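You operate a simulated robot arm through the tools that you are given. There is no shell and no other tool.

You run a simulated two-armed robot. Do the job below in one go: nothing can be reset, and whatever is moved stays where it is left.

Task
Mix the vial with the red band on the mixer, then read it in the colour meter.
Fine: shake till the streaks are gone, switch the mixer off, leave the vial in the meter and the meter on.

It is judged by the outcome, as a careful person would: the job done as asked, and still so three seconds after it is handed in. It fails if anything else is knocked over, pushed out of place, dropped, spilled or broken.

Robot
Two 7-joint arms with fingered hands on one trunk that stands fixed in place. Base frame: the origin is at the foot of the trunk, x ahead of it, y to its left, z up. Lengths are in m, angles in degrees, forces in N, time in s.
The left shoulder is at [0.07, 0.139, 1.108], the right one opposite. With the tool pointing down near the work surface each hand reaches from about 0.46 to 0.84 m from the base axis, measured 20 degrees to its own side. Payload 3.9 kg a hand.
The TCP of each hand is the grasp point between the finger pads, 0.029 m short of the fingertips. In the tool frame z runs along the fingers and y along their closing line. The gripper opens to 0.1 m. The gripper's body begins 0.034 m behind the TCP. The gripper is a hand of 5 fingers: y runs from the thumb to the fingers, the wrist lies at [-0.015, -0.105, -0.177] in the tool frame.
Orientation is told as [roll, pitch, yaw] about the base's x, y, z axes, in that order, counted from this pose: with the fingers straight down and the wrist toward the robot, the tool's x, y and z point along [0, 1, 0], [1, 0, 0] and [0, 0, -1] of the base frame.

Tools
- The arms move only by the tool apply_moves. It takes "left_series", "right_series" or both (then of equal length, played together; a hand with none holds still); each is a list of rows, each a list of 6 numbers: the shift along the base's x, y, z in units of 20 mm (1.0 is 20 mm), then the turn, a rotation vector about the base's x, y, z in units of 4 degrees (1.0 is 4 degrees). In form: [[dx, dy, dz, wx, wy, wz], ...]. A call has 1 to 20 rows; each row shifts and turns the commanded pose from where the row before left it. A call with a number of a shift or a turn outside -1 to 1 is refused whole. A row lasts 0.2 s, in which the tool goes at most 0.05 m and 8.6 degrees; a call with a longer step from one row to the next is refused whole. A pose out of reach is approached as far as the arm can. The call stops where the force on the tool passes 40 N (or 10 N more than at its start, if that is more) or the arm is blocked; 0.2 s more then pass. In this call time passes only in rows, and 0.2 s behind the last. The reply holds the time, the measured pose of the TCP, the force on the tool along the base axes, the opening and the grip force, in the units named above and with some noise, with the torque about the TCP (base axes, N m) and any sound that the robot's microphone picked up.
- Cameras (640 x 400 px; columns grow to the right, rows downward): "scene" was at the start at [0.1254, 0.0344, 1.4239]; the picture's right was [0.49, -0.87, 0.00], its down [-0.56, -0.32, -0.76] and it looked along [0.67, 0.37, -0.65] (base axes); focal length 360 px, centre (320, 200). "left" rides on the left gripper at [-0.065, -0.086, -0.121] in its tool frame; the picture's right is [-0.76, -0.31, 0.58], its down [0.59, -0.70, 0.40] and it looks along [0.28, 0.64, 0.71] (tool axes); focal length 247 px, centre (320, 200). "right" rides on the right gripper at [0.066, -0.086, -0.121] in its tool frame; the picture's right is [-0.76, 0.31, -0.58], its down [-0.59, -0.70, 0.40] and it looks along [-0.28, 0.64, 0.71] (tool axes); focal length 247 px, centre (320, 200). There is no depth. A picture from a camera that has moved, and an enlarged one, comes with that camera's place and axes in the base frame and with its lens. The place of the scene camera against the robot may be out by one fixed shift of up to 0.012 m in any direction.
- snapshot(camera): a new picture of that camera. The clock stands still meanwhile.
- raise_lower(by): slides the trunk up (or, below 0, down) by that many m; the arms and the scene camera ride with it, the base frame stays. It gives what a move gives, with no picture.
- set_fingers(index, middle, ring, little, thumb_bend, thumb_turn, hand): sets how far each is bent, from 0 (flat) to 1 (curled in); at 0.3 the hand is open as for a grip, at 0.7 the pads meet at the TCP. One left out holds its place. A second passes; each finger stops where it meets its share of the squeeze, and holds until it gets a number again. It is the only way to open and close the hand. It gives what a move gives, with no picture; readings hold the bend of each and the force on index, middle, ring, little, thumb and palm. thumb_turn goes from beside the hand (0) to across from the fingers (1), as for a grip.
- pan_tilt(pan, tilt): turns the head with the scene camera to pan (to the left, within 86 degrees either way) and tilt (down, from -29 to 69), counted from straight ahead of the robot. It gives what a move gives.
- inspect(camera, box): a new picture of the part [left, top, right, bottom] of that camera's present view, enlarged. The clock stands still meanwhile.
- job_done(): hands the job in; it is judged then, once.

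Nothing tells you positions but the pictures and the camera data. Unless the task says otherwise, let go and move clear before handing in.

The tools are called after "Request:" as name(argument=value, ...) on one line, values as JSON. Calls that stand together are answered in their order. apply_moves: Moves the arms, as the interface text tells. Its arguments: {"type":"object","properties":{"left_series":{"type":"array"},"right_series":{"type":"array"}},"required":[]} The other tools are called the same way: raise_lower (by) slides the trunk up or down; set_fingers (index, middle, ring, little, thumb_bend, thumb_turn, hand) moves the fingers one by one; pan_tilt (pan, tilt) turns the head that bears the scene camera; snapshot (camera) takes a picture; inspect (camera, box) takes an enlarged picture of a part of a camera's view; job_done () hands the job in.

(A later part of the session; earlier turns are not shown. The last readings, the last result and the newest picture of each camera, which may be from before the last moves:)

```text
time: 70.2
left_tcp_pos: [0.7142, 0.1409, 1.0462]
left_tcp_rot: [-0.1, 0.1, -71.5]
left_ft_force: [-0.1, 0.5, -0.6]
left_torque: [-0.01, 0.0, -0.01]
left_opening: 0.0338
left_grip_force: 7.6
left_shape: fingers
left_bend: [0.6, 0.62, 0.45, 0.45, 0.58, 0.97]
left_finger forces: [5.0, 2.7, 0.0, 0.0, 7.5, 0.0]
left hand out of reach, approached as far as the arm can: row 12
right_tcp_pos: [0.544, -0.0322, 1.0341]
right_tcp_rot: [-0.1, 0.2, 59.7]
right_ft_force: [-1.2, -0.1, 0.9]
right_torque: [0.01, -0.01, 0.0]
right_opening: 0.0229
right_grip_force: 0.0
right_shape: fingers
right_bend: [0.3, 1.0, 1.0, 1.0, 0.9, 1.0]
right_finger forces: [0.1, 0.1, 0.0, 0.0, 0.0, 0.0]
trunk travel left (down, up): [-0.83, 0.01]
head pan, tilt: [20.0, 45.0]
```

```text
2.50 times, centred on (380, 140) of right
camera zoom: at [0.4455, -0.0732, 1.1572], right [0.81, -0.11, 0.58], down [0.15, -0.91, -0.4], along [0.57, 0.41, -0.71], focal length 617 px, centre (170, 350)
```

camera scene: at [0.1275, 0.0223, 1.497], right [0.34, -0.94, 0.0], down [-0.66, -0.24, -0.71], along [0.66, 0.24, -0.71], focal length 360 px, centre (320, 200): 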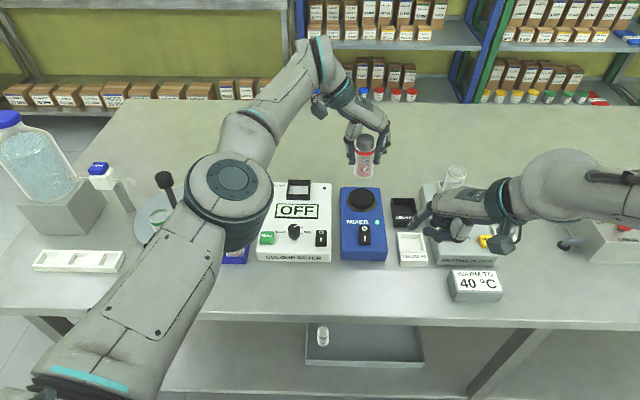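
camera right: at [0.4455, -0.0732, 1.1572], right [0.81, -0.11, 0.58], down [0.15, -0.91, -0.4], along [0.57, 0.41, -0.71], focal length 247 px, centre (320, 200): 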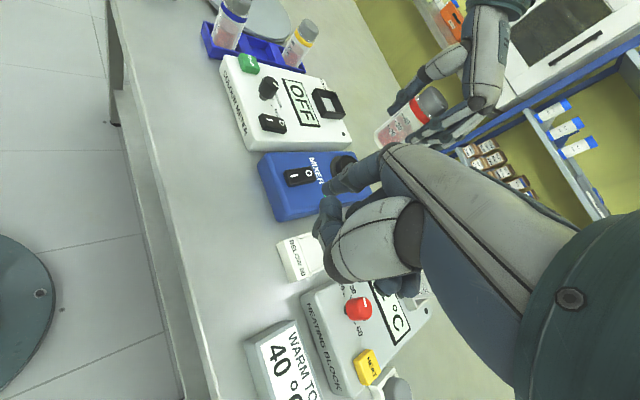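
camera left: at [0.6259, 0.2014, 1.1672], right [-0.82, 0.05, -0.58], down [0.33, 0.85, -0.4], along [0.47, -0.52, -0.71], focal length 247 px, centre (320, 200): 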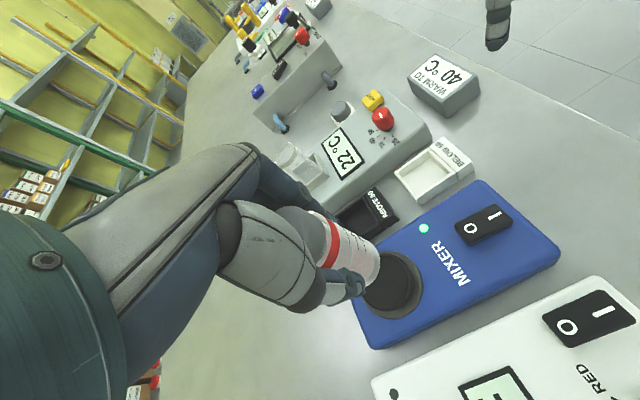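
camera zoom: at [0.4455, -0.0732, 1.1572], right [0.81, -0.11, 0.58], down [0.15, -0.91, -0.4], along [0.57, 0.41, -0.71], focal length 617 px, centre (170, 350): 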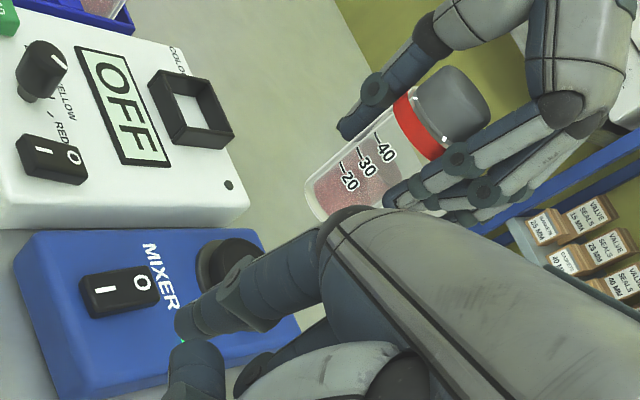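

The vial is a few millimetres off the pad centre and I'm at full stretch. I'll turn the yaw up by 12° to gain reach, shift a bit, and lower partway.

Request:
apply_moves(left_series=[[0, 0, 0, 0, 0, 1], [0, 0, 0, 0, 0, 1], [0, 0, 0, 0, 0, 1], [0.3, -0.03, -0.5, 0, 0, 0], [0, 0, -0.7, 0, 0, 0], [0, 0, -0.7, 0, 0, 0], [0, 0, 0, 0, 0, 0]])

Request:
inspect(camera="left", box=[270, 180, 430, 310])

Request:
inspect(camera="scene", box=[320, 130, 420, 230])

Request:
inspect(camera="right", box=[300, 60, 460, 220])

```text
time: 71.8
left_tcp_pos: [0.7369, 0.1378, 1.0119]
left_tcp_rot: [-0.1, 0.0, -59.5]
left_ft_force: [0.0, -0.1, -0.5]
left_torque: [0.01, 0.02, 0.02]
left_opening: 0.0336
left_grip_force: 7.6
left_shape: fingers
left_bend: [0.6, 0.62, 0.45, 0.45, 0.58, 0.97]
left_finger forces: [5.1, 2.8, 0.1, 0.0, 7.5, 0.0]
left hand out of reach, approached as far as the arm can: row 1, 2, 3, 4
right_tcp_pos: [0.5442, -0.0326, 1.0349]
right_tcp_rot: [-0.1, 0.1, 59.8]
right_ft_force: [-0.5, 0.4, -1.0]
right_torque: [0.01, 0.0, -0.03]
right_opening: 0.023
right_grip_force: 0.0
right_shape: fingers
right_bend: [0.3, 1.0, 1.0, 1.0, 0.9, 1.0]
right_finger forces: [0.0, 0.1, 0.0, 0.0, 0.0, 0.0]
trunk travel left (down, up): [-0.83, 0.01]
head pan, tilt: [20.0, 45.0]
```

```text
3.08 times, centred on (350, 245) of left
camera zoom: at [0.6373, 0.1787, 1.1327], right [-0.81, -0.12, -0.57], down [0.15, 0.9, -0.4], along [0.57, -0.41, -0.71], focal length 760 px, centre (228, 62)
```

zoom: 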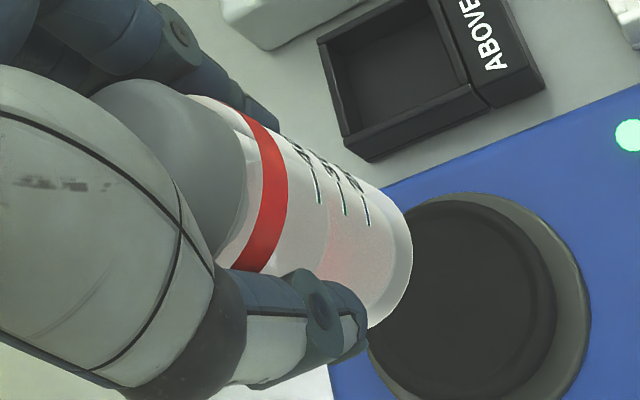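

```text
4.00 times, centred on (370, 180) of scene
camera zoom: at [0.1278, 0.0209, 1.497], right [0.34, -0.94, 0.0], down [-0.66, -0.24, -0.71], along [0.66, 0.24, -0.71], focal length 1439 px, centre (120, 280)
```

zoom: 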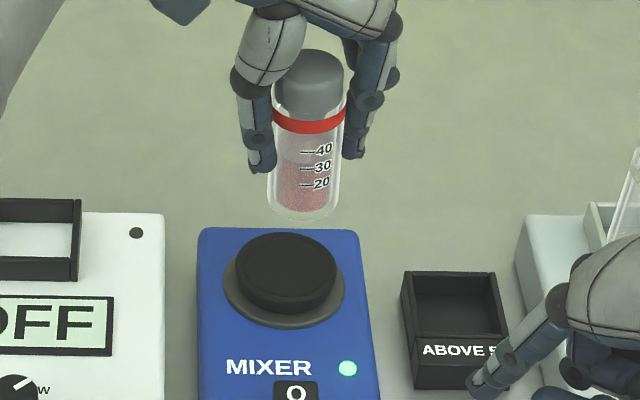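

```text
2.50 times, centred on (380, 140) of right
camera zoom: at [0.4457, -0.0743, 1.157], right [0.81, -0.12, 0.58], down [0.15, -0.91, -0.4], along [0.57, 0.41, -0.71], focal length 617 px, centre (170, 350)
```

zoom: 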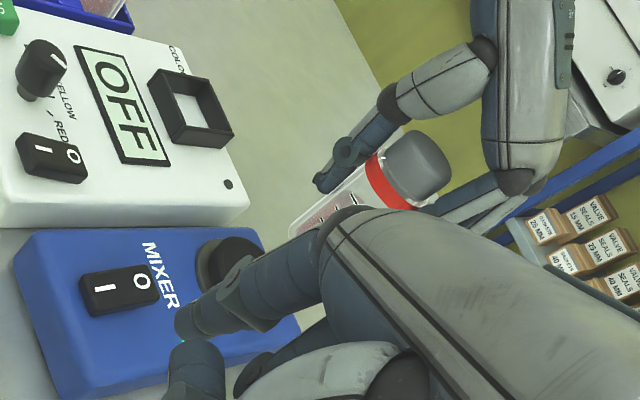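

I now have the pad at (0.717, 0.143) and the vial bottom about 14 mm beyond it. I'll pull back onto the centre and lower close to the pad.

Request:
apply_moves(left_series=[[-0.35, 0.12, 0, 0, 0, 0], [-0.35, 0.13, 0, 0, 0, 0], [0, 0, -0.5, 0, 0, 0], [0, 0, -0.5, 0, 0, 0], [0, 0, 0, 0, 0, 0]])

Request:
inspect(camera="left", box=[270, 160, 430, 290])

Request:
inspect(camera="scene", box=[320, 130, 420, 230])

Request:
inspect(camera="right", box=[300, 60, 460, 220])

```text
time: 73.0
left_tcp_pos: [0.735, 0.1448, 0.9908]
left_tcp_rot: [-0.1, 0.1, -59.5]
left_ft_force: [-0.1, -0.1, -0.7]
left_torque: [0.0, 0.02, -0.04]
left_opening: 0.0339
left_grip_force: 8.4
left_shape: fingers
left_bend: [0.6, 0.62, 0.45, 0.45, 0.58, 0.97]
left_finger forces: [5.0, 2.7, 0.0, 0.1, 7.6, 0.0]
left hand out of reach, approached as far as the arm can: row 1, 2
right_tcp_pos: [0.5444, -0.0315, 1.0358]
right_tcp_rot: [-0.1, 0.1, 59.6]
right_ft_force: [-0.6, 0.4, -0.2]
right_torque: [-0.04, -0.03, 0.0]
right_opening: 0.0228
right_grip_force: 0.0
right_shape: fingers
right_bend: [0.3, 1.0, 1.0, 1.0, 0.9, 1.0]
right_finger forces: [0.0, 0.0, 0.0, 0.0, 0.1, 0.0]
trunk travel left (down, up): [-0.83, 0.01]
head pan, tilt: [20.0, 45.0]
```

```text
3.08 times, centred on (350, 225) of left
camera zoom: at [0.6362, 0.1862, 1.1124], right [-0.81, -0.12, -0.58], down [0.15, 0.9, -0.4], along [0.57, -0.41, -0.71], focal length 760 px, centre (228, 123)
```

zoom: 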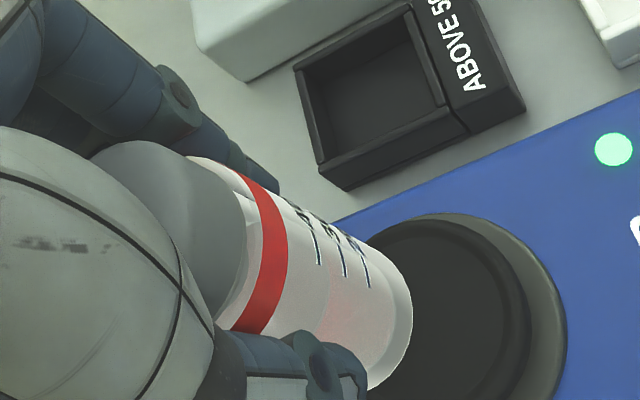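

```text
4.00 times, centred on (370, 180) of scene
camera zoom: at [0.1278, 0.0208, 1.497], right [0.34, -0.94, 0.0], down [-0.66, -0.24, -0.71], along [0.66, 0.24, -0.71], focal length 1439 px, centre (120, 280)
```

zoom: 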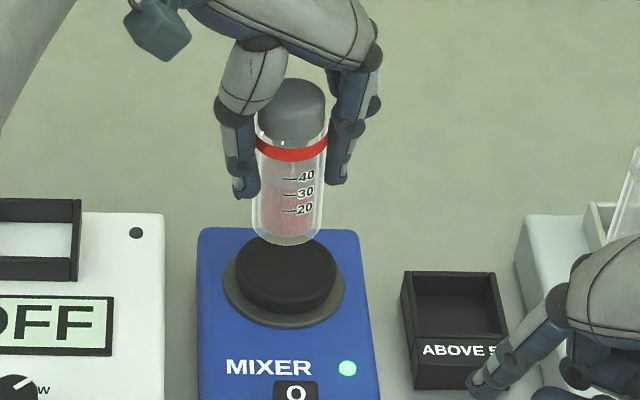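

```text
2.50 times, centred on (380, 140) of right
camera zoom: at [0.4457, -0.0744, 1.157], right [0.81, -0.12, 0.58], down [0.15, -0.91, -0.4], along [0.57, 0.41, -0.71], focal length 617 px, centre (170, 350)
```

zoom: 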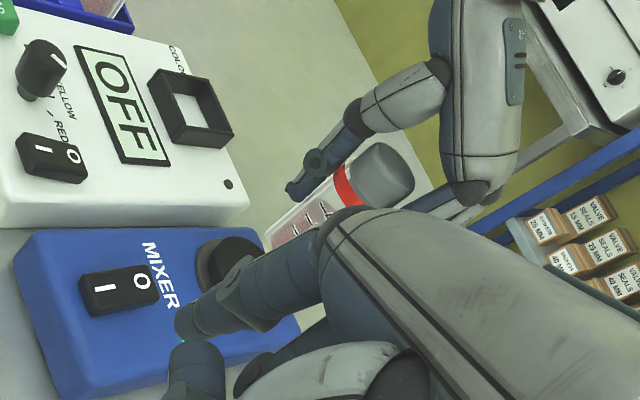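

The arm is fully stretched (straight elbow), so small pull-backs don't register. I'll raise slightly and pull back in larger steps to unbend it.

Request:
apply_moves(left_series=[[0, 0, 0.8, 0, 0, 0], [-1, 0, 0.2, 0, 0, 0], [-1, 0, 0, 0, 0, 0]])

Request:
inspect(camera="scene", box=[300, 110, 420, 230])

```text
time: 73.8
left_tcp_pos: [0.6955, 0.1447, 1.0122]
left_tcp_rot: [0.0, -0.1, -59.4]
left_ft_force: [0.3, 0.4, -0.8]
left_torque: [0.01, -0.04, 0.0]
left_opening: 0.0336
left_grip_force: 7.5
left_shape: fingers
left_bend: [0.6, 0.62, 0.45, 0.45, 0.58, 0.97]
left_finger forces: [5.1, 2.5, 0.0, 0.1, 7.3, 0.1]
left hand out of reach, approached as far as the arm can: row 2
right_tcp_pos: [0.543, -0.0314, 1.0344]
right_tcp_rot: [-0.3, -0.1, 59.6]
right_ft_force: [-0.2, -0.5, 1.2]
right_torque: [-0.02, 0.0, -0.02]
right_opening: 0.0229
right_grip_force: 0.1
right_shape: fingers
right_bend: [0.3, 1.0, 1.0, 1.0, 0.9, 1.0]
right_finger forces: [0.0, 0.0, 0.0, 0.0, 0.0, 0.1]
trunk travel left (down, up): [-0.83, 0.01]
head pan, tilt: [20.0, 45.0]
```

```text
3.33 times, centred on (360, 170) of scene
camera zoom: at [0.1261, 0.0216, 1.4972], right [0.34, -0.94, 0.0], down [-0.66, -0.24, -0.71], along [0.67, 0.24, -0.71], focal length 1199 px, centre (187, 300)
```

zoom: 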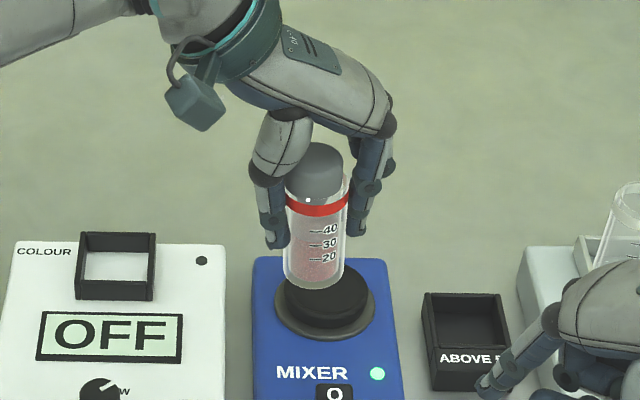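

It's free again. I'll turn the yaw up another 12° for comfort and come back over the pad.

Request:
apply_moves(left_series=[[0, 0, 0, 0, 0, 1], [0, 0, 0, 0, 0, 1], [0, 0, 0, 0, 0, 1], [0.45, 0, 0, 0, 0, 0], [0.45, 0, 0, 0, 0, 0], [0.45, 0, 0, 0, 0, 0], [0, 0, 0, 0, 0, 0]])

Request:
inspect(camera="left", box=[270, 160, 430, 290])

Request:
inspect(camera="scene", box=[320, 130, 420, 230])

Request:
inspect(camera="right", box=[300, 60, 460, 220])

```text
time: 75.4
left_tcp_pos: [0.7228, 0.1434, 1.0116]
left_tcp_rot: [-0.1, 0.1, -47.5]
left_ft_force: [0.7, -0.5, -0.6]
left_torque: [0.0, 0.01, -0.02]
left_opening: 0.0334
left_grip_force: 7.6
left_shape: fingers
left_bend: [0.6, 0.62, 0.45, 0.45, 0.58, 0.97]
left_finger forces: [5.1, 2.6, 0.0, 0.0, 7.4, 0.0]
right_tcp_pos: [0.5446, -0.0319, 1.0336]
right_tcp_rot: [-0.2, 0.1, 59.7]
right_ft_force: [0.8, 0.0, -0.8]
right_torque: [0.03, -0.03, 0.01]
right_opening: 0.0227
right_grip_force: 0.2
right_shape: fingers
right_bend: [0.3, 1.0, 1.0, 1.0, 0.9, 1.0]
right_finger forces: [0.0, 0.0, 0.1, 0.1, 0.0, 0.0]
trunk travel left (down, up): [-0.83, 0.01]
head pan, tilt: [20.0, 45.0]
```

```text
3.08 times, centred on (350, 225) of left
camera zoom: at [0.617, 0.1635, 1.1326], right [-0.77, -0.28, -0.57], down [-0.04, 0.92, -0.4], along [0.64, -0.28, -0.71], focal length 760 px, centre (228, 123)
```

zoom: 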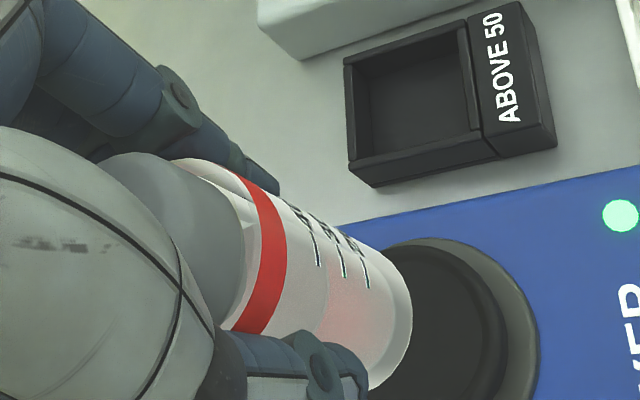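

```text
4.00 times, centred on (370, 180) of scene
camera zoom: at [0.1278, 0.0211, 1.497], right [0.34, -0.94, 0.0], down [-0.66, -0.24, -0.71], along [0.66, 0.24, -0.71], focal length 1439 px, centre (120, 280)
```

zoom: 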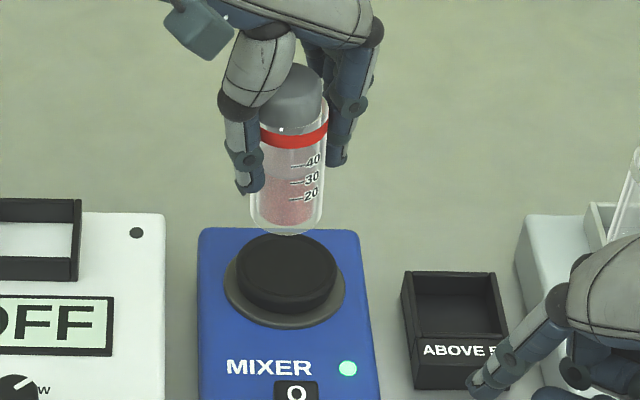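

```text
2.50 times, centred on (380, 140) of right
camera zoom: at [0.4457, -0.0741, 1.1571], right [0.81, -0.12, 0.58], down [0.15, -0.91, -0.4], along [0.57, 0.41, -0.71], focal length 617 px, centre (170, 350)
```

zoom: 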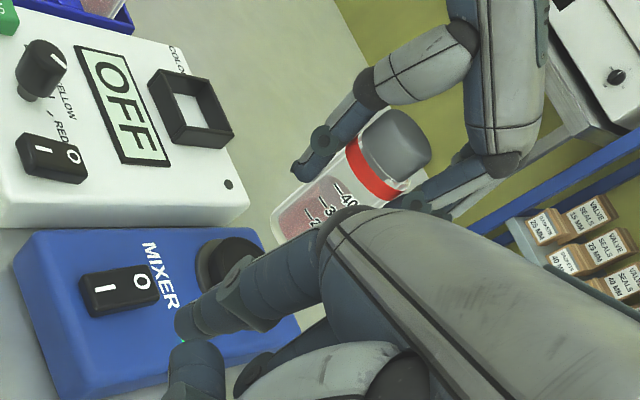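

The vial is centred over the pad to within a few millimetres. I'll lower it slowly until I feel contact.

Request:
apply_moves(left_series=[[-0.15, 0, -0.5, 0, 0, 0], [0, 0, -0.5, 0, 0, 0], [0, 0, -0.2, 0, 0, 0], [0, 0, -0.15, 0, 0, 0]])

Request:
inspect(camera="scene", box=[320, 130, 420, 230])

Request:
inspect(camera="left", box=[270, 160, 430, 290])

```text
time: 76.4
left_tcp_pos: [0.7193, 0.1463, 0.9843]
left_tcp_rot: [-0.1, 0.1, -47.5]
left_ft_force: [-0.5, 1.0, -1.2]
left_torque: [0.03, -0.01, -0.01]
left_opening: 0.0337
left_grip_force: 7.9
left_shape: fingers
left_bend: [0.6, 0.62, 0.45, 0.45, 0.58, 0.97]
left_finger forces: [5.1, 2.5, 0.0, 0.1, 7.4, 0.0]
right_tcp_pos: [0.5445, -0.0321, 1.0328]
right_tcp_rot: [-0.1, 0.1, 59.7]
right_ft_force: [0.2, -1.0, -0.7]
right_torque: [-0.01, 0.04, -0.02]
right_opening: 0.0229
right_grip_force: 0.0
right_shape: fingers
right_bend: [0.3, 1.0, 1.0, 1.0, 0.9, 1.0]
right_finger forces: [0.0, 0.0, 0.1, 0.1, 0.0, 0.0]
trunk travel left (down, up): [-0.83, 0.01]
head pan, tilt: [20.0, 45.0]
```

```text
4.00 times, centred on (370, 180) of scene
camera zoom: at [0.1281, 0.021, 1.497], right [0.34, -0.94, 0.0], down [-0.66, -0.24, -0.71], along [0.66, 0.24, -0.71], focal length 1439 px, centre (120, 280)
```

zoom: 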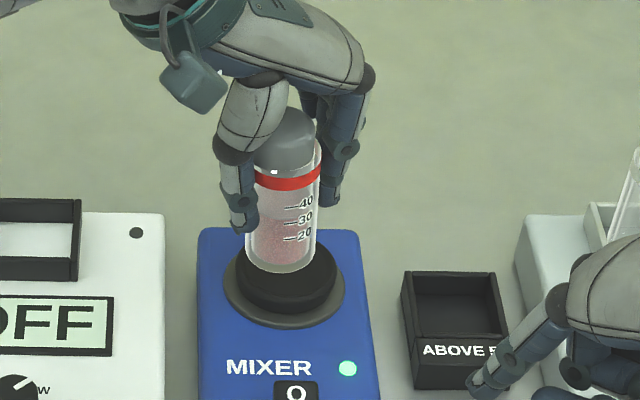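

```text
3.08 times, centred on (350, 225) of left
camera zoom: at [0.614, 0.1636, 1.1061], right [-0.77, -0.28, -0.57], down [-0.04, 0.92, -0.4], along [0.64, -0.28, -0.71], focal length 760 px, centre (228, 123)
```

zoom: 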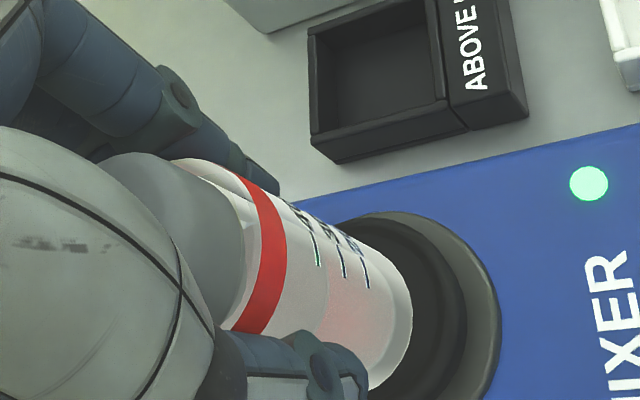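

Request:
apply_moves(left_series=[[0.05, -0.1, -0.15, 0, 0, 0], [0.05, -0.1, -0.1, 0, 0, 0]])

```text
time: 77.0
left_tcp_pos: [0.7222, 0.1402, 0.9805]
left_tcp_rot: [-0.1, 0.1, -47.4]
left_ft_force: [0.8, -0.7, -1.0]
left_torque: [-0.01, -0.02, -0.01]
left_opening: 0.0335
left_grip_force: 7.3
left_shape: fingers
left_bend: [0.6, 0.62, 0.45, 0.45, 0.58, 0.97]
left_finger forces: [5.1, 2.5, 0.0, 0.0, 7.4, 0.0]
right_tcp_pos: [0.5444, -0.0331, 1.0348]
right_tcp_rot: [-0.1, 0.1, 59.7]
right_ft_force: [0.6, -0.7, -0.7]
right_torque: [0.0, -0.01, -0.03]
right_opening: 0.023
right_grip_force: 0.1
right_shape: fingers
right_bend: [0.3, 1.0, 1.0, 1.0, 0.9, 1.0]
right_finger forces: [0.0, 0.0, 0.0, 0.0, 0.1, 0.0]
trunk travel left (down, up): [-0.83, 0.01]
head pan, tilt: [20.0, 45.0]
```

Request:
apply_moves(left_series=[[0, 0, -0.12, 0, 0, 0], [0, 0, -0.12, 0, 0, 0]])

Request:
inspect(camera="scene", box=[320, 150, 400, 220])

```text
time: 77.6
left_tcp_pos: [0.7205, 0.1398, 0.9752]
left_tcp_rot: [-0.1, 0.0, -47.5]
left_ft_force: [-0.5, 0.1, -1.2]
left_torque: [-0.03, 0.04, 0.02]
left_opening: 0.0333
left_grip_force: 7.9
left_shape: fingers
left_bend: [0.6, 0.62, 0.45, 0.45, 0.58, 0.97]
left_finger forces: [5.0, 2.5, 0.0, 0.1, 7.4, 0.0]
right_tcp_pos: [0.5453, -0.0327, 1.0335]
right_tcp_rot: [0.0, 0.2, 59.7]
right_ft_force: [0.4, 0.5, -0.2]
right_torque: [0.01, -0.01, -0.01]
right_opening: 0.023
right_grip_force: 0.1
right_shape: fingers
right_bend: [0.3, 1.0, 1.0, 1.0, 0.9, 1.0]
right_finger forces: [0.1, 0.0, 0.0, 0.0, 0.1, 0.1]
trunk travel left (down, up): [-0.83, 0.01]
head pan, tilt: [20.0, 45.0]
```

```text
5.71 times, centred on (360, 185) of scene
camera zoom: at [0.1281, 0.0209, 1.497], right [0.34, -0.94, 0.0], down [-0.66, -0.24, -0.71], along [0.66, 0.24, -0.71], focal length 2056 px, centre (91, 286)
```

zoom: 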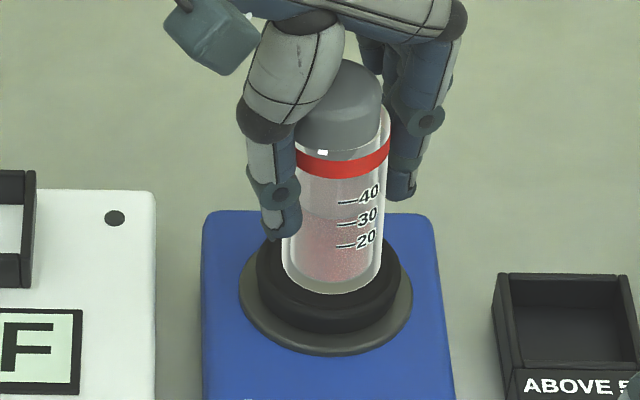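

The vial is centred and almost touching. I'll keep lowering in small steps.

Request:
apply_moves(left_series=[[0, 0, -0.12, 0, 0, 0], [0, 0, -0.1, 0, 0, 0]])

```text
time: 78.2
left_tcp_pos: [0.7202, 0.1395, 0.9706]
left_tcp_rot: [-0.1, 0.2, -47.5]
left_ft_force: [0.1, 0.8, -0.4]
left_torque: [0.04, 0.04, -0.02]
left_opening: 0.0335
left_grip_force: 6.9
left_shape: fingers
left_bend: [0.6, 0.62, 0.45, 0.45, 0.58, 0.97]
left_finger forces: [5.1, 2.5, 0.0, 0.0, 7.4, 0.0]
right_tcp_pos: [0.5454, -0.0327, 1.0357]
right_tcp_rot: [0.0, 0.1, 59.8]
right_ft_force: [1.3, 0.4, 0.0]
right_torque: [-0.01, 0.01, 0.0]
right_opening: 0.0231
right_grip_force: 0.1
right_shape: fingers
right_bend: [0.3, 1.0, 1.0, 1.0, 0.9, 1.0]
right_finger forces: [0.0, 0.1, 0.1, 0.0, 0.1, 0.1]
trunk travel left (down, up): [-0.83, 0.01]
head pan, tilt: [20.0, 45.0]
```

Request:
apply_moves(left_series=[[0, 0, -0.1, 0, 0, 0], [0, 0, -0.1, 0, 0, 0]])

Request:
inspect(camera="scene", box=[320, 150, 400, 220])

```text
time: 78.8
left_tcp_pos: [0.7209, 0.1402, 0.9666]
left_tcp_rot: [-0.1, 0.1, -47.5]
left_ft_force: [0.5, -0.4, 1.1]
left_torque: [0.03, 0.02, -0.01]
left_opening: 0.0334
left_grip_force: 7.5
left_shape: fingers
left_bend: [0.6, 0.62, 0.45, 0.45, 0.58, 0.97]
left_finger forces: [5.3, 2.7, 0.0, 0.1, 7.4, 0.0]
right_tcp_pos: [0.5448, -0.0322, 1.0354]
right_tcp_rot: [-0.1, 0.1, 59.8]
right_ft_force: [0.6, -0.3, -0.1]
right_torque: [0.01, -0.01, -0.02]
right_opening: 0.023
right_grip_force: 0.0
right_shape: fingers
right_bend: [0.3, 1.0, 1.0, 1.0, 0.9, 1.0]
right_finger forces: [0.0, 0.0, 0.0, 0.1, 0.0, 0.1]
trunk travel left (down, up): [-0.83, 0.01]
head pan, tilt: [20.0, 45.0]
```

```text
5.71 times, centred on (360, 185) of scene
camera zoom: at [0.1277, 0.0207, 1.4971], right [0.34, -0.94, 0.0], down [-0.66, -0.24, -0.71], along [0.66, 0.24, -0.71], focal length 2056 px, centre (91, 286)
```

zoom: 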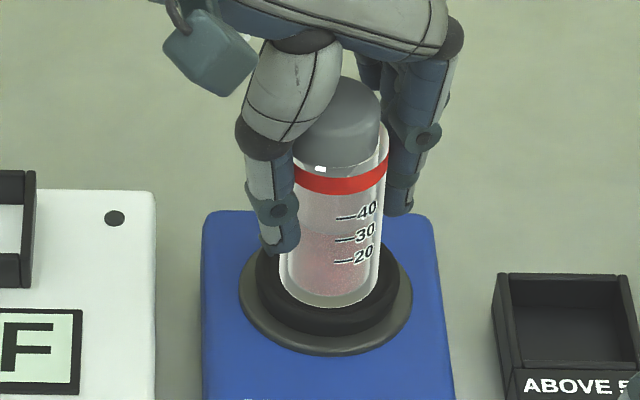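

I feel light contact. I'll press slightly and hold, watching the contents.

Request:
apply_moves(left_series=[[0, 0, -0.1, 0, 0, 0], [0, 0, 0, 0, 0, 0], [0, 0, 0, 0, 0, 0]])

Request:
inspect(camera="scene", box=[330, 150, 394, 210])

```text
time: 79.6
left_tcp_pos: [0.721, 0.1388, 0.9645]
left_tcp_rot: [0.0, 0.2, -47.4]
left_ft_force: [0.7, -1.2, 0.6]
left_torque: [0.03, -0.03, -0.03]
left_opening: 0.0335
left_grip_force: 7.8
left_shape: fingers
left_bend: [0.6, 0.62, 0.45, 0.45, 0.58, 0.97]
left_finger forces: [5.8, 3.1, 0.0, 0.1, 7.2, 0.0]
right_tcp_pos: [0.544, -0.0329, 1.0355]
right_tcp_rot: [-0.1, 0.1, 59.7]
right_ft_force: [0.8, 0.6, 0.5]
right_torque: [-0.01, 0.02, 0.0]
right_opening: 0.0228
right_grip_force: 0.0
right_shape: fingers
right_bend: [0.3, 1.0, 1.0, 1.0, 0.9, 1.0]
right_finger forces: [0.1, 0.0, 0.0, 0.0, 0.0, 0.0]
trunk travel left (down, up): [-0.83, 0.01]
head pan, tilt: [20.0, 45.0]
```

```text
6.67 times, centred on (362, 180) of scene
camera zoom: at [0.1277, 0.0206, 1.4971], right [0.34, -0.94, 0.0], down [-0.66, -0.24, -0.71], along [0.66, 0.24, -0.71], focal length 2398 px, centre (40, 333)
```

zoom: 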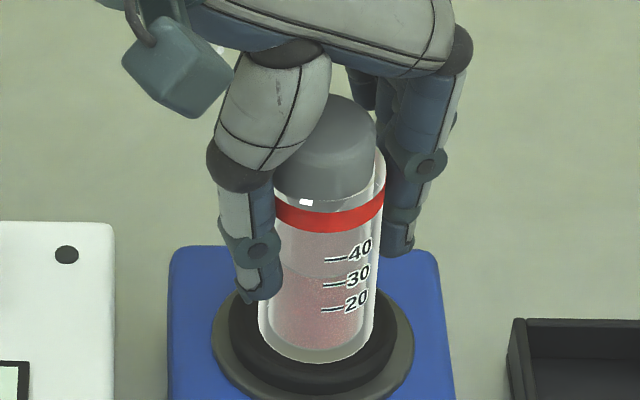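

Request:
apply_moves(left_series=[[0, 0, -0.1, 0, 0, 0], [0, 0, -0.05, 0, 0, 0], [0, 0, 0, 0, 0, 0], [0, 0, 0, 0, 0, 0], [0, 0, 0, 0, 0, 0], [0, 0, 0, 0, 0, 0], [0, 0, 0, 0, 0, 0], [0, 0, 0, 0, 0, 0], [0, 0, 0, 0, 0, 0], [0, 0, 0, 0, 0, 0]])

Request:
inspect(camera="scene", box=[330, 150, 394, 210])

Request:
inspect(camera="left", box=[290, 180, 390, 260])

```text
time: 81.8
left_tcp_pos: [0.7212, 0.1394, 0.9623]
left_tcp_rot: [0.0, 0.1, -47.5]
left_ft_force: [0.0, -1.1, 4.1]
left_torque: [0.03, 0.0, -0.01]
left_opening: 0.0335
left_grip_force: 8.2
left_shape: fingers
left_bend: [0.6, 0.62, 0.45, 0.45, 0.58, 0.97]
left_finger forces: [6.3, 3.3, 0.1, 0.0, 7.7, 0.0]
right_tcp_pos: [0.544, -0.0332, 1.0344]
right_tcp_rot: [-0.1, 0.1, 59.6]
right_ft_force: [0.4, -0.5, -0.4]
right_torque: [-0.01, 0.01, 0.0]
right_opening: 0.0227
right_grip_force: 0.1
right_shape: fingers
right_bend: [0.3, 1.0, 1.0, 1.0, 0.9, 1.0]
right_finger forces: [0.1, 0.0, 0.1, 0.0, 0.0, 0.0]
trunk travel left (down, up): [-0.83, 0.01]
head pan, tilt: [20.0, 45.0]
```

```text
6.67 times, centred on (362, 180) of scene
camera zoom: at [0.127, 0.0204, 1.4971], right [0.34, -0.94, 0.0], down [-0.66, -0.24, -0.71], along [0.66, 0.24, -0.71], focal length 2398 px, centre (40, 333)
```

zoom: 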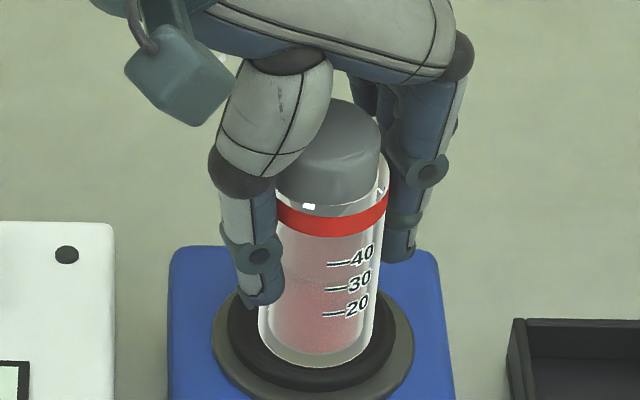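

```text
5.00 times, centred on (340, 220) of left
camera zoom: at [0.6151, 0.158, 1.0832], right [-0.77, -0.28, -0.58], down [-0.04, 0.92, -0.4], along [0.64, -0.28, -0.71], focal length 1235 px, centre (220, 100)
```

zoom: 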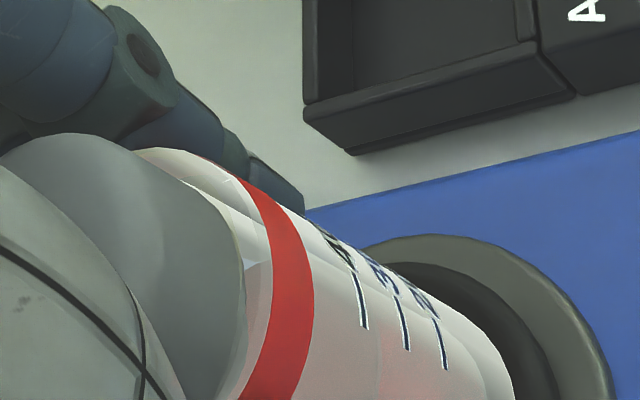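

Pressing at about 5 N, the colour is starting to spread. I'll hold for a few seconds and look again.

Request:
apply_moves(left_series=[[0, 0, 0, 0, 0, 0], [0, 0, 0, 0, 0, 0], [0, 0, 0, 0, 0, 0], [0, 0, 0, 0, 0, 0], [0, 0, 0, 0, 0, 0], [0, 0, 0, 0, 0, 0], [0, 0, 0, 0, 0, 0], [0, 0, 0, 0, 0, 0], [0, 0, 0, 0, 0, 0], [0, 0, 0, 0, 0, 0], [0, 0, 0, 0, 0, 0], [0, 0, 0, 0, 0, 0], [0, 0, 0, 0, 0, 0], [0, 0, 0, 0, 0, 0], [0, 0, 0, 0, 0, 0], [0, 0, 0, 0, 0, 0], [0, 0, 0, 0, 0, 0], [0, 0, 0, 0, 0, 0], [0, 0, 0, 0, 0, 0], [0, 0, 0, 0, 0, 0]])

Request:
inspect(camera="scene", box=[330, 150, 394, 210])

Request:
inspect(camera="scene", box=[350, 175, 382, 205])

```text
time: 86.0
left_tcp_pos: [0.7197, 0.139, 0.9626]
left_tcp_rot: [-0.2, 0.1, -47.6]
left_ft_force: [0.7, -1.7, 4.7]
left_torque: [0.06, 0.04, 0.02]
left_opening: 0.0336
left_grip_force: 8.7
left_shape: fingers
left_bend: [0.6, 0.62, 0.45, 0.45, 0.58, 0.97]
left_finger forces: [6.2, 3.3, 0.0, 0.1, 7.7, 0.1]
right_tcp_pos: [0.5435, -0.0323, 1.0355]
right_tcp_rot: [-0.1, 0.1, 59.7]
right_ft_force: [0.1, 0.5, 0.4]
right_torque: [0.01, 0.01, 0.02]
right_opening: 0.0229
right_grip_force: 0.1
right_shape: fingers
right_bend: [0.3, 1.0, 1.0, 1.0, 0.9, 1.0]
right_finger forces: [0.0, 0.0, 0.0, 0.0, 0.1, 0.1]
trunk travel left (down, up): [-0.83, 0.01]
head pan, tilt: [20.0, 45.0]
```

```text
6.67 times, centred on (362, 180) of scene
camera zoom: at [0.127, 0.0204, 1.4971], right [0.34, -0.94, 0.0], down [-0.66, -0.24, -0.71], along [0.66, 0.24, -0.71], focal length 2398 px, centre (40, 333)
```

zoom: 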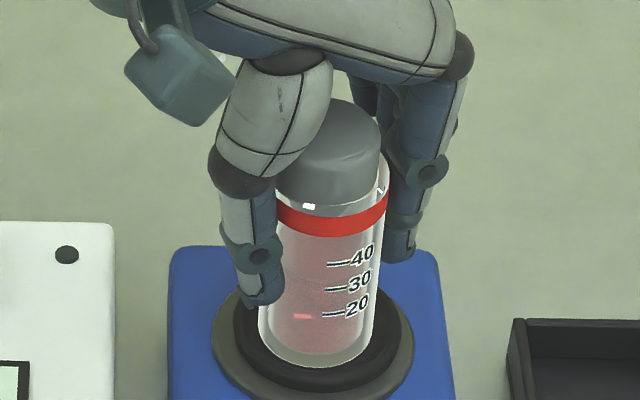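

```text
13.33 times, centred on (366, 190) of scene
camera zoom: at [0.127, 0.0204, 1.4971], right [0.34, -0.94, 0.0], down [-0.66, -0.24, -0.71], along [0.66, 0.24, -0.71], focal length 4797 px, centre (-293, 333)
```

zoom: 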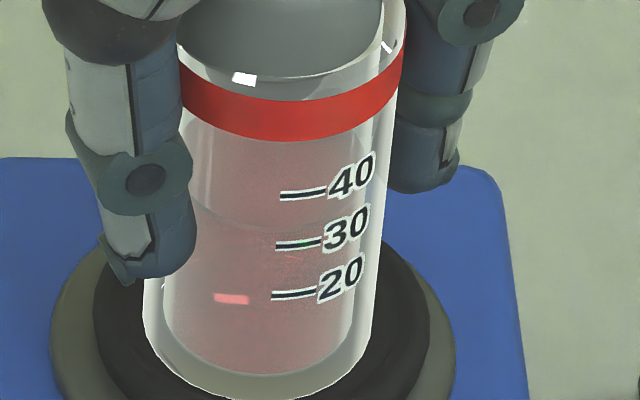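

The contents look more even, but I'll hold longer and compare until there's no further change.

Request:
apply_moves(left_series=[[0, 0, 0, 0, 0, 0], [0, 0, 0, 0, 0, 0], [0, 0, 0, 0, 0, 0], [0, 0, 0, 0, 0, 0], [0, 0, 0, 0, 0, 0], [0, 0, 0, 0, 0, 0], [0, 0, 0, 0, 0, 0], [0, 0, 0, 0, 0, 0], [0, 0, 0, 0, 0, 0], [0, 0, 0, 0, 0, 0], [0, 0, 0, 0, 0, 0], [0, 0, 0, 0, 0, 0], [0, 0, 0, 0, 0, 0], [0, 0, 0, 0, 0, 0], [0, 0, 0, 0, 0, 0], [0, 0, 0, 0, 0, 0], [0, 0, 0, 0, 0, 0], [0, 0, 0, 0, 0, 0], [0, 0, 0, 0, 0, 0], [0, 0, 0, 0, 0, 0]])

Request:
inspect(camera="scene", box=[350, 175, 382, 205])

Request:
inspect(camera="right", box=[300, 60, 460, 220])

Request:
snapshot(camera="scene")

```text
time: 90.2
left_tcp_pos: [0.722, 0.1377, 0.9621]
left_tcp_rot: [-0.1, 0.1, -47.6]
left_ft_force: [1.0, -0.8, 5.2]
left_torque: [0.07, 0.03, 0.0]
left_opening: 0.0334
left_grip_force: 8.6
left_shape: fingers
left_bend: [0.6, 0.62, 0.45, 0.45, 0.58, 0.97]
left_finger forces: [6.3, 3.3, 0.1, 0.0, 7.8, 0.0]
right_tcp_pos: [0.544, -0.0325, 1.0353]
right_tcp_rot: [-0.2, 0.0, 59.8]
right_ft_force: [-0.4, 0.1, 0.0]
right_torque: [-0.02, -0.01, 0.0]
right_opening: 0.0231
right_grip_force: 0.1
right_shape: fingers
right_bend: [0.3, 1.0, 1.0, 1.0, 0.9, 1.0]
right_finger forces: [0.0, 0.1, 0.1, 0.0, 0.0, 0.1]
trunk travel left (down, up): [-0.83, 0.01]
head pan, tilt: [20.0, 45.0]
```

```text
13.33 times, centred on (366, 190) of scene
camera zoom: at [0.127, 0.0204, 1.4971], right [0.34, -0.94, 0.0], down [-0.66, -0.24, -0.71], along [0.66, 0.24, -0.71], focal length 4797 px, centre (-293, 333)
```

zoom: 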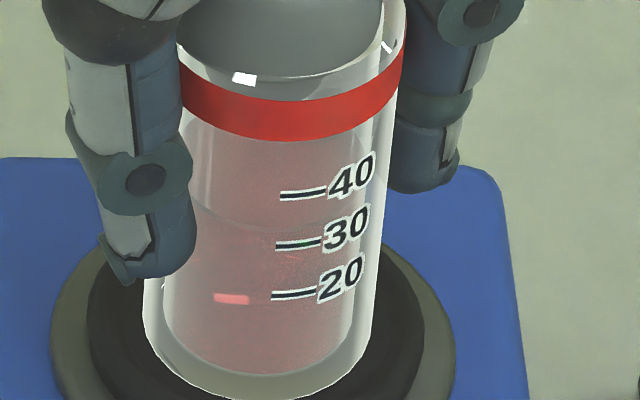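

```text
2.50 times, centred on (380, 140) of right
camera zoom: at [0.4451, -0.0747, 1.1573], right [0.81, -0.12, 0.58], down [0.15, -0.91, -0.4], along [0.57, 0.41, -0.71], focal length 617 px, centre (170, 350)
```

zoom: 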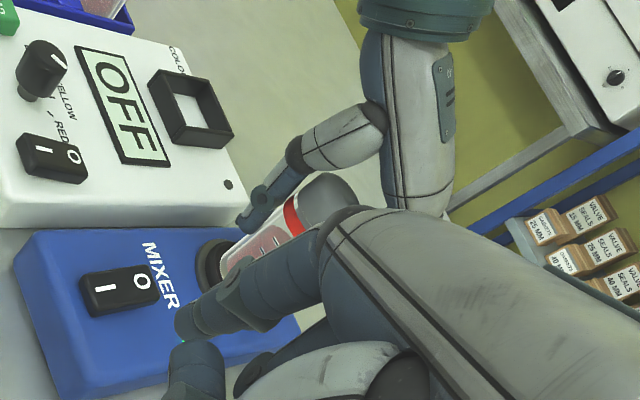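

```text
taken
camera scene: at [0.127, 0.0204, 1.4971], right [0.34, -0.94, 0.0], down [-0.66, -0.24, -0.71], along [0.66, 0.24, -0.71], focal length 360 px, centre (320, 200)
```

scene: 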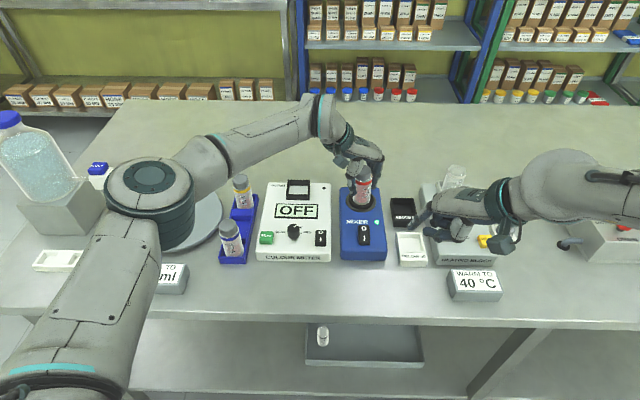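

I'll compare with an unmixed neighbour at the same zoom.

Request:
inspect(camera="scene", box=[214, 225, 246, 258])

Request:
inspect(camera="scene", box=[354, 182, 374, 202])

```text
12.12 times, centred on (230, 242) of scene
camera zoom: at [0.127, 0.0204, 1.4971], right [0.34, -0.94, 0.0], down [-0.66, -0.24, -0.71], along [0.66, 0.24, -0.71], focal length 4361 px, centre (1411, -303)
```

zoom: 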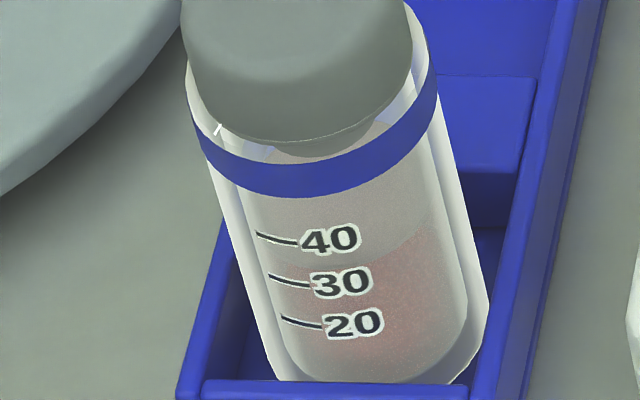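

```text
16.00 times, centred on (364, 192) of scene
camera zoom: at [0.127, 0.0204, 1.4971], right [0.34, -0.94, 0.0], down [-0.66, -0.24, -0.71], along [0.66, 0.24, -0.71], focal length 5756 px, centre (-384, 328)
```

zoom: 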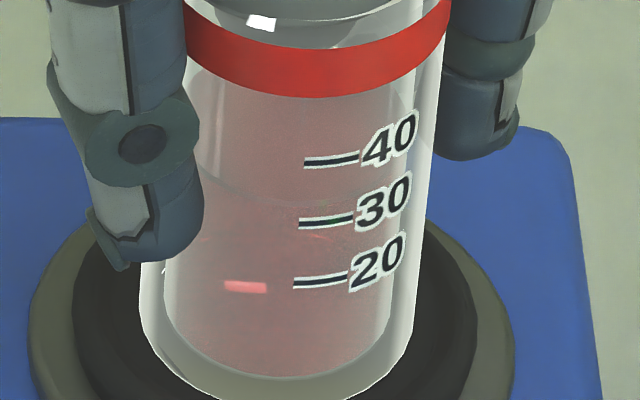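

It already looks much more even than the unmixed one. I'll shake for about 8 more seconds to be sure.

Request:
apply_moves(left_series=[[0, 0, 0, 0, 0, 0], [0, 0, 0, 0, 0, 0], [0, 0, 0, 0, 0, 0], [0, 0, 0, 0, 0, 0], [0, 0, 0, 0, 0, 0], [0, 0, 0, 0, 0, 0], [0, 0, 0, 0, 0, 0], [0, 0, 0, 0, 0, 0], [0, 0, 0, 0, 0, 0], [0, 0, 0, 0, 0, 0], [0, 0, 0, 0, 0, 0], [0, 0, 0, 0, 0, 0], [0, 0, 0, 0, 0, 0], [0, 0, 0, 0, 0, 0], [0, 0, 0, 0, 0, 0], [0, 0, 0, 0, 0, 0], [0, 0, 0, 0, 0, 0], [0, 0, 0, 0, 0, 0], [0, 0, 0, 0, 0, 0], [0, 0, 0, 0, 0, 0]])

Request:
apply_moves(left_series=[[0, 0, 0, 0, 0, 0], [0, 0, 0, 0, 0, 0], [0, 0, 0, 0, 0, 0], [0, 0, 0, 0, 0, 0], [0, 0, 0, 0, 0, 0], [0, 0, 0, 0, 0, 0], [0, 0, 0, 0, 0, 0], [0, 0, 0, 0, 0, 0], [0, 0, 0, 0, 0, 0], [0, 0, 0, 0, 0, 0], [0, 0, 0, 0, 0, 0], [0, 0, 0, 0, 0, 0], [0, 0, 0, 0, 0, 0], [0, 0, 0, 0, 0, 0], [0, 0, 0, 0, 0, 0], [0, 0, 0, 0, 0, 0], [0, 0, 0, 0, 0, 0], [0, 0, 0, 0, 0, 0], [0, 0, 0, 0, 0, 0], [0, 0, 0, 0, 0, 0]])

Request:
inspect(camera="scene", box=[354, 182, 374, 202])

Request:
inspect(camera="left", box=[320, 200, 400, 260])

```text
time: 94.4
left_tcp_pos: [0.7213, 0.14, 0.9622]
left_tcp_rot: [-0.2, 0.1, -47.4]
left_ft_force: [1.1, -0.8, 5.3]
left_torque: [0.08, 0.06, -0.02]
left_opening: 0.0332
left_grip_force: 8.6
left_shape: fingers
left_bend: [0.6, 0.62, 0.45, 0.45, 0.58, 0.97]
left_finger forces: [6.2, 3.3, 0.0, 0.1, 7.7, 0.0]
right_tcp_pos: [0.5447, -0.0328, 1.0352]
right_tcp_rot: [-0.1, 0.2, 59.7]
right_ft_force: [-0.2, -0.1, 0.9]
right_torque: [-0.02, -0.02, 0.02]
right_opening: 0.0227
right_grip_force: 0.0
right_shape: fingers
right_bend: [0.3, 1.0, 1.0, 1.0, 0.9, 1.0]
right_finger forces: [0.0, 0.0, 0.1, 0.0, 0.1, 0.0]
trunk travel left (down, up): [-0.83, 0.01]
head pan, tilt: [20.0, 45.0]
```

```text
time: 98.6
left_tcp_pos: [0.7199, 0.1385, 0.962]
left_tcp_rot: [-0.2, 0.1, -47.5]
left_ft_force: [1.0, -0.6, 4.5]
left_torque: [0.07, 0.02, 0.01]
left_opening: 0.0334
left_grip_force: 8.7
left_shape: fingers
left_bend: [0.6, 0.62, 0.45, 0.45, 0.58, 0.97]
left_finger forces: [6.2, 3.2, 0.0, 0.0, 7.8, 0.1]
right_tcp_pos: [0.5435, -0.0333, 1.0356]
right_tcp_rot: [-0.1, 0.1, 59.7]
right_ft_force: [0.4, -0.5, -0.6]
right_torque: [-0.01, -0.04, 0.0]
right_opening: 0.0229
right_grip_force: 0.1
right_shape: fingers
right_bend: [0.3, 1.0, 1.0, 1.0, 0.9, 1.0]
right_finger forces: [0.0, 0.0, 0.0, 0.0, 0.2, 0.1]
trunk travel left (down, up): [-0.83, 0.01]
head pan, tilt: [20.0, 45.0]
```

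```text
16.00 times, centred on (364, 192) of scene
camera zoom: at [0.127, 0.0204, 1.4971], right [0.34, -0.94, 0.0], down [-0.66, -0.24, -0.71], along [0.66, 0.24, -0.71], focal length 5756 px, centre (-384, 328)
```

zoom: 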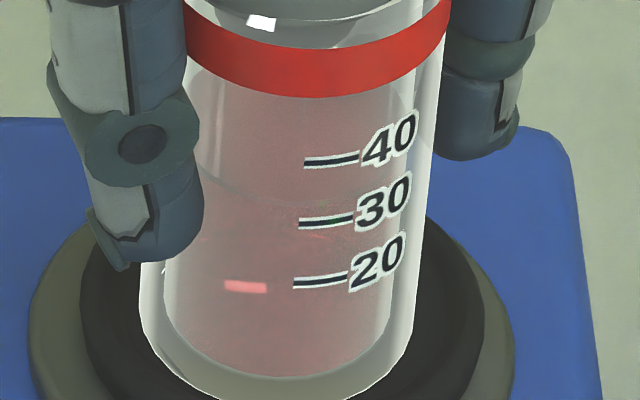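

```text
6.67 times, centred on (360, 230) of left
camera zoom: at [0.6151, 0.158, 1.0832], right [-0.77, -0.28, -0.58], down [-0.04, 0.92, -0.4], along [0.64, -0.28, -0.71], focal length 1646 px, centre (53, 0)
```

zoom: 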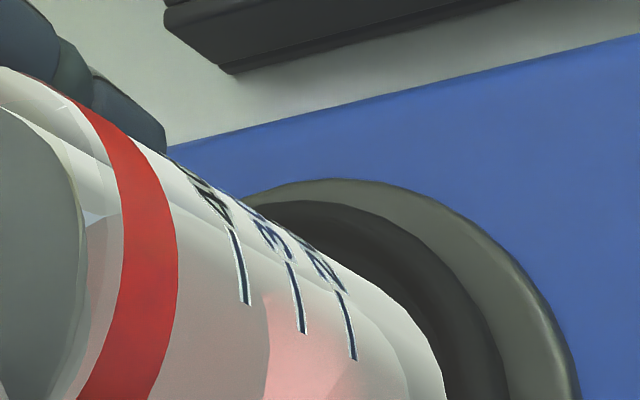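

The contents are smooth and even, with no further change, so mixing is done. I'll lift the vial off and carry it over toward the meter, keeping it high.

Request:
apply_moves(left_series=[[0, 0, 0.3, 0, 0, 0], [0, 0, 0.6, 0, 0, 0], [0, 0, 0.9, 0, 0, 0], [0, 0, 0.9, 0, 0, 0], [0, 0, 0.8, 0, 0, 0], [-0.1, 0.7, 0, 0, 0, 0], [-0.1, 0.9, 0, 0, 0, 0], [-0.1, 0.9, 0, 0, 0, 0], [-0.1, 0.9, 0, 0, 0, 0], [-0.1, 0.9, 0, 0, 0, 0], [-0.1, 0.9, 0, 0, 0, 0], [-0.1, 0.9, 0, 0, 0, 0], [-0.1, 0.9, 0, 0, 0, 0], [0, 0.6, 0, 0, 0, 0], [0, 0, 0, 0, 0, 0]])

Request:
snapshot(camera="scene")

Request:
snapshot(camera="left")

Request:
snapshot(camera="right")

```text
time: 101.8
left_tcp_pos: [0.7051, 0.2922, 1.0308]
left_tcp_rot: [-0.1, 0.1, -47.5]
left_ft_force: [0.1, 0.3, -1.0]
left_torque: [-0.01, 0.03, 0.01]
left_opening: 0.0336
left_grip_force: 7.6
left_shape: fingers
left_bend: [0.6, 0.62, 0.45, 0.45, 0.58, 0.97]
left_finger forces: [5.3, 2.7, 0.1, 0.0, 7.7, 0.1]
right_tcp_pos: [0.5455, -0.0319, 1.0342]
right_tcp_rot: [0.0, 0.1, 59.8]
right_ft_force: [-0.5, 0.2, -0.2]
right_torque: [-0.02, -0.02, -0.05]
right_opening: 0.0229
right_grip_force: 0.0
right_shape: fingers
right_bend: [0.3, 1.0, 1.0, 1.0, 0.9, 1.0]
right_finger forces: [0.0, 0.0, 0.0, 0.1, 0.1, 0.0]
trunk travel left (down, up): [-0.83, 0.01]
head pan, tilt: [20.0, 45.0]
```

```text
taken
camera scene: at [0.128, 0.0207, 1.497], right [0.34, -0.94, 0.0], down [-0.66, -0.24, -0.71], along [0.66, 0.24, -0.71], focal length 360 px, centre (320, 200)
```

scene: 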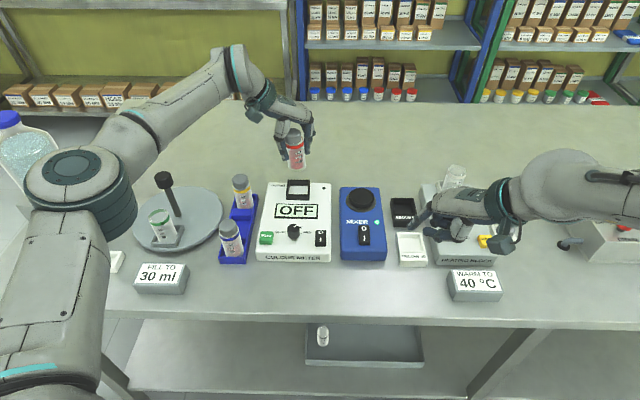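

```text
taken
camera left: at [0.6001, 0.311, 1.1526], right [-0.77, -0.28, -0.57], down [-0.04, 0.92, -0.4], along [0.64, -0.28, -0.71], focal length 247 px, centre (320, 200)
```

left: 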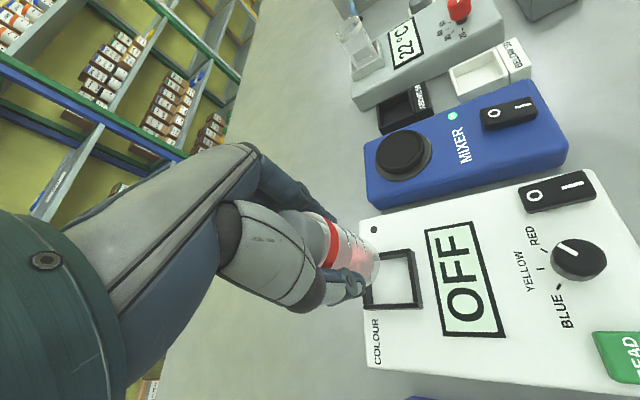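

```text
taken
camera right: at [0.4459, -0.0745, 1.1569], right [0.81, -0.12, 0.58], down [0.15, -0.91, -0.4], along [0.57, 0.41, -0.71], focal length 247 px, centre (320, 200)
```

right: 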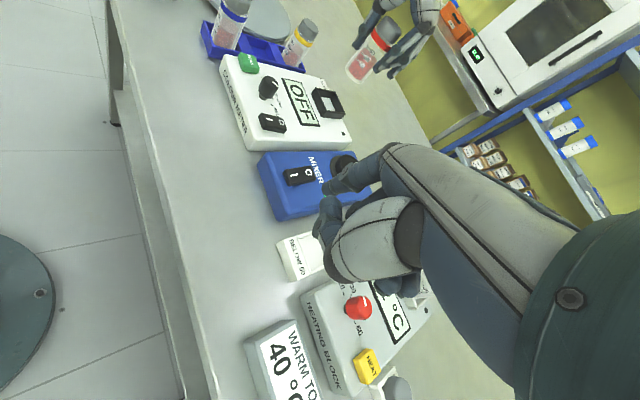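

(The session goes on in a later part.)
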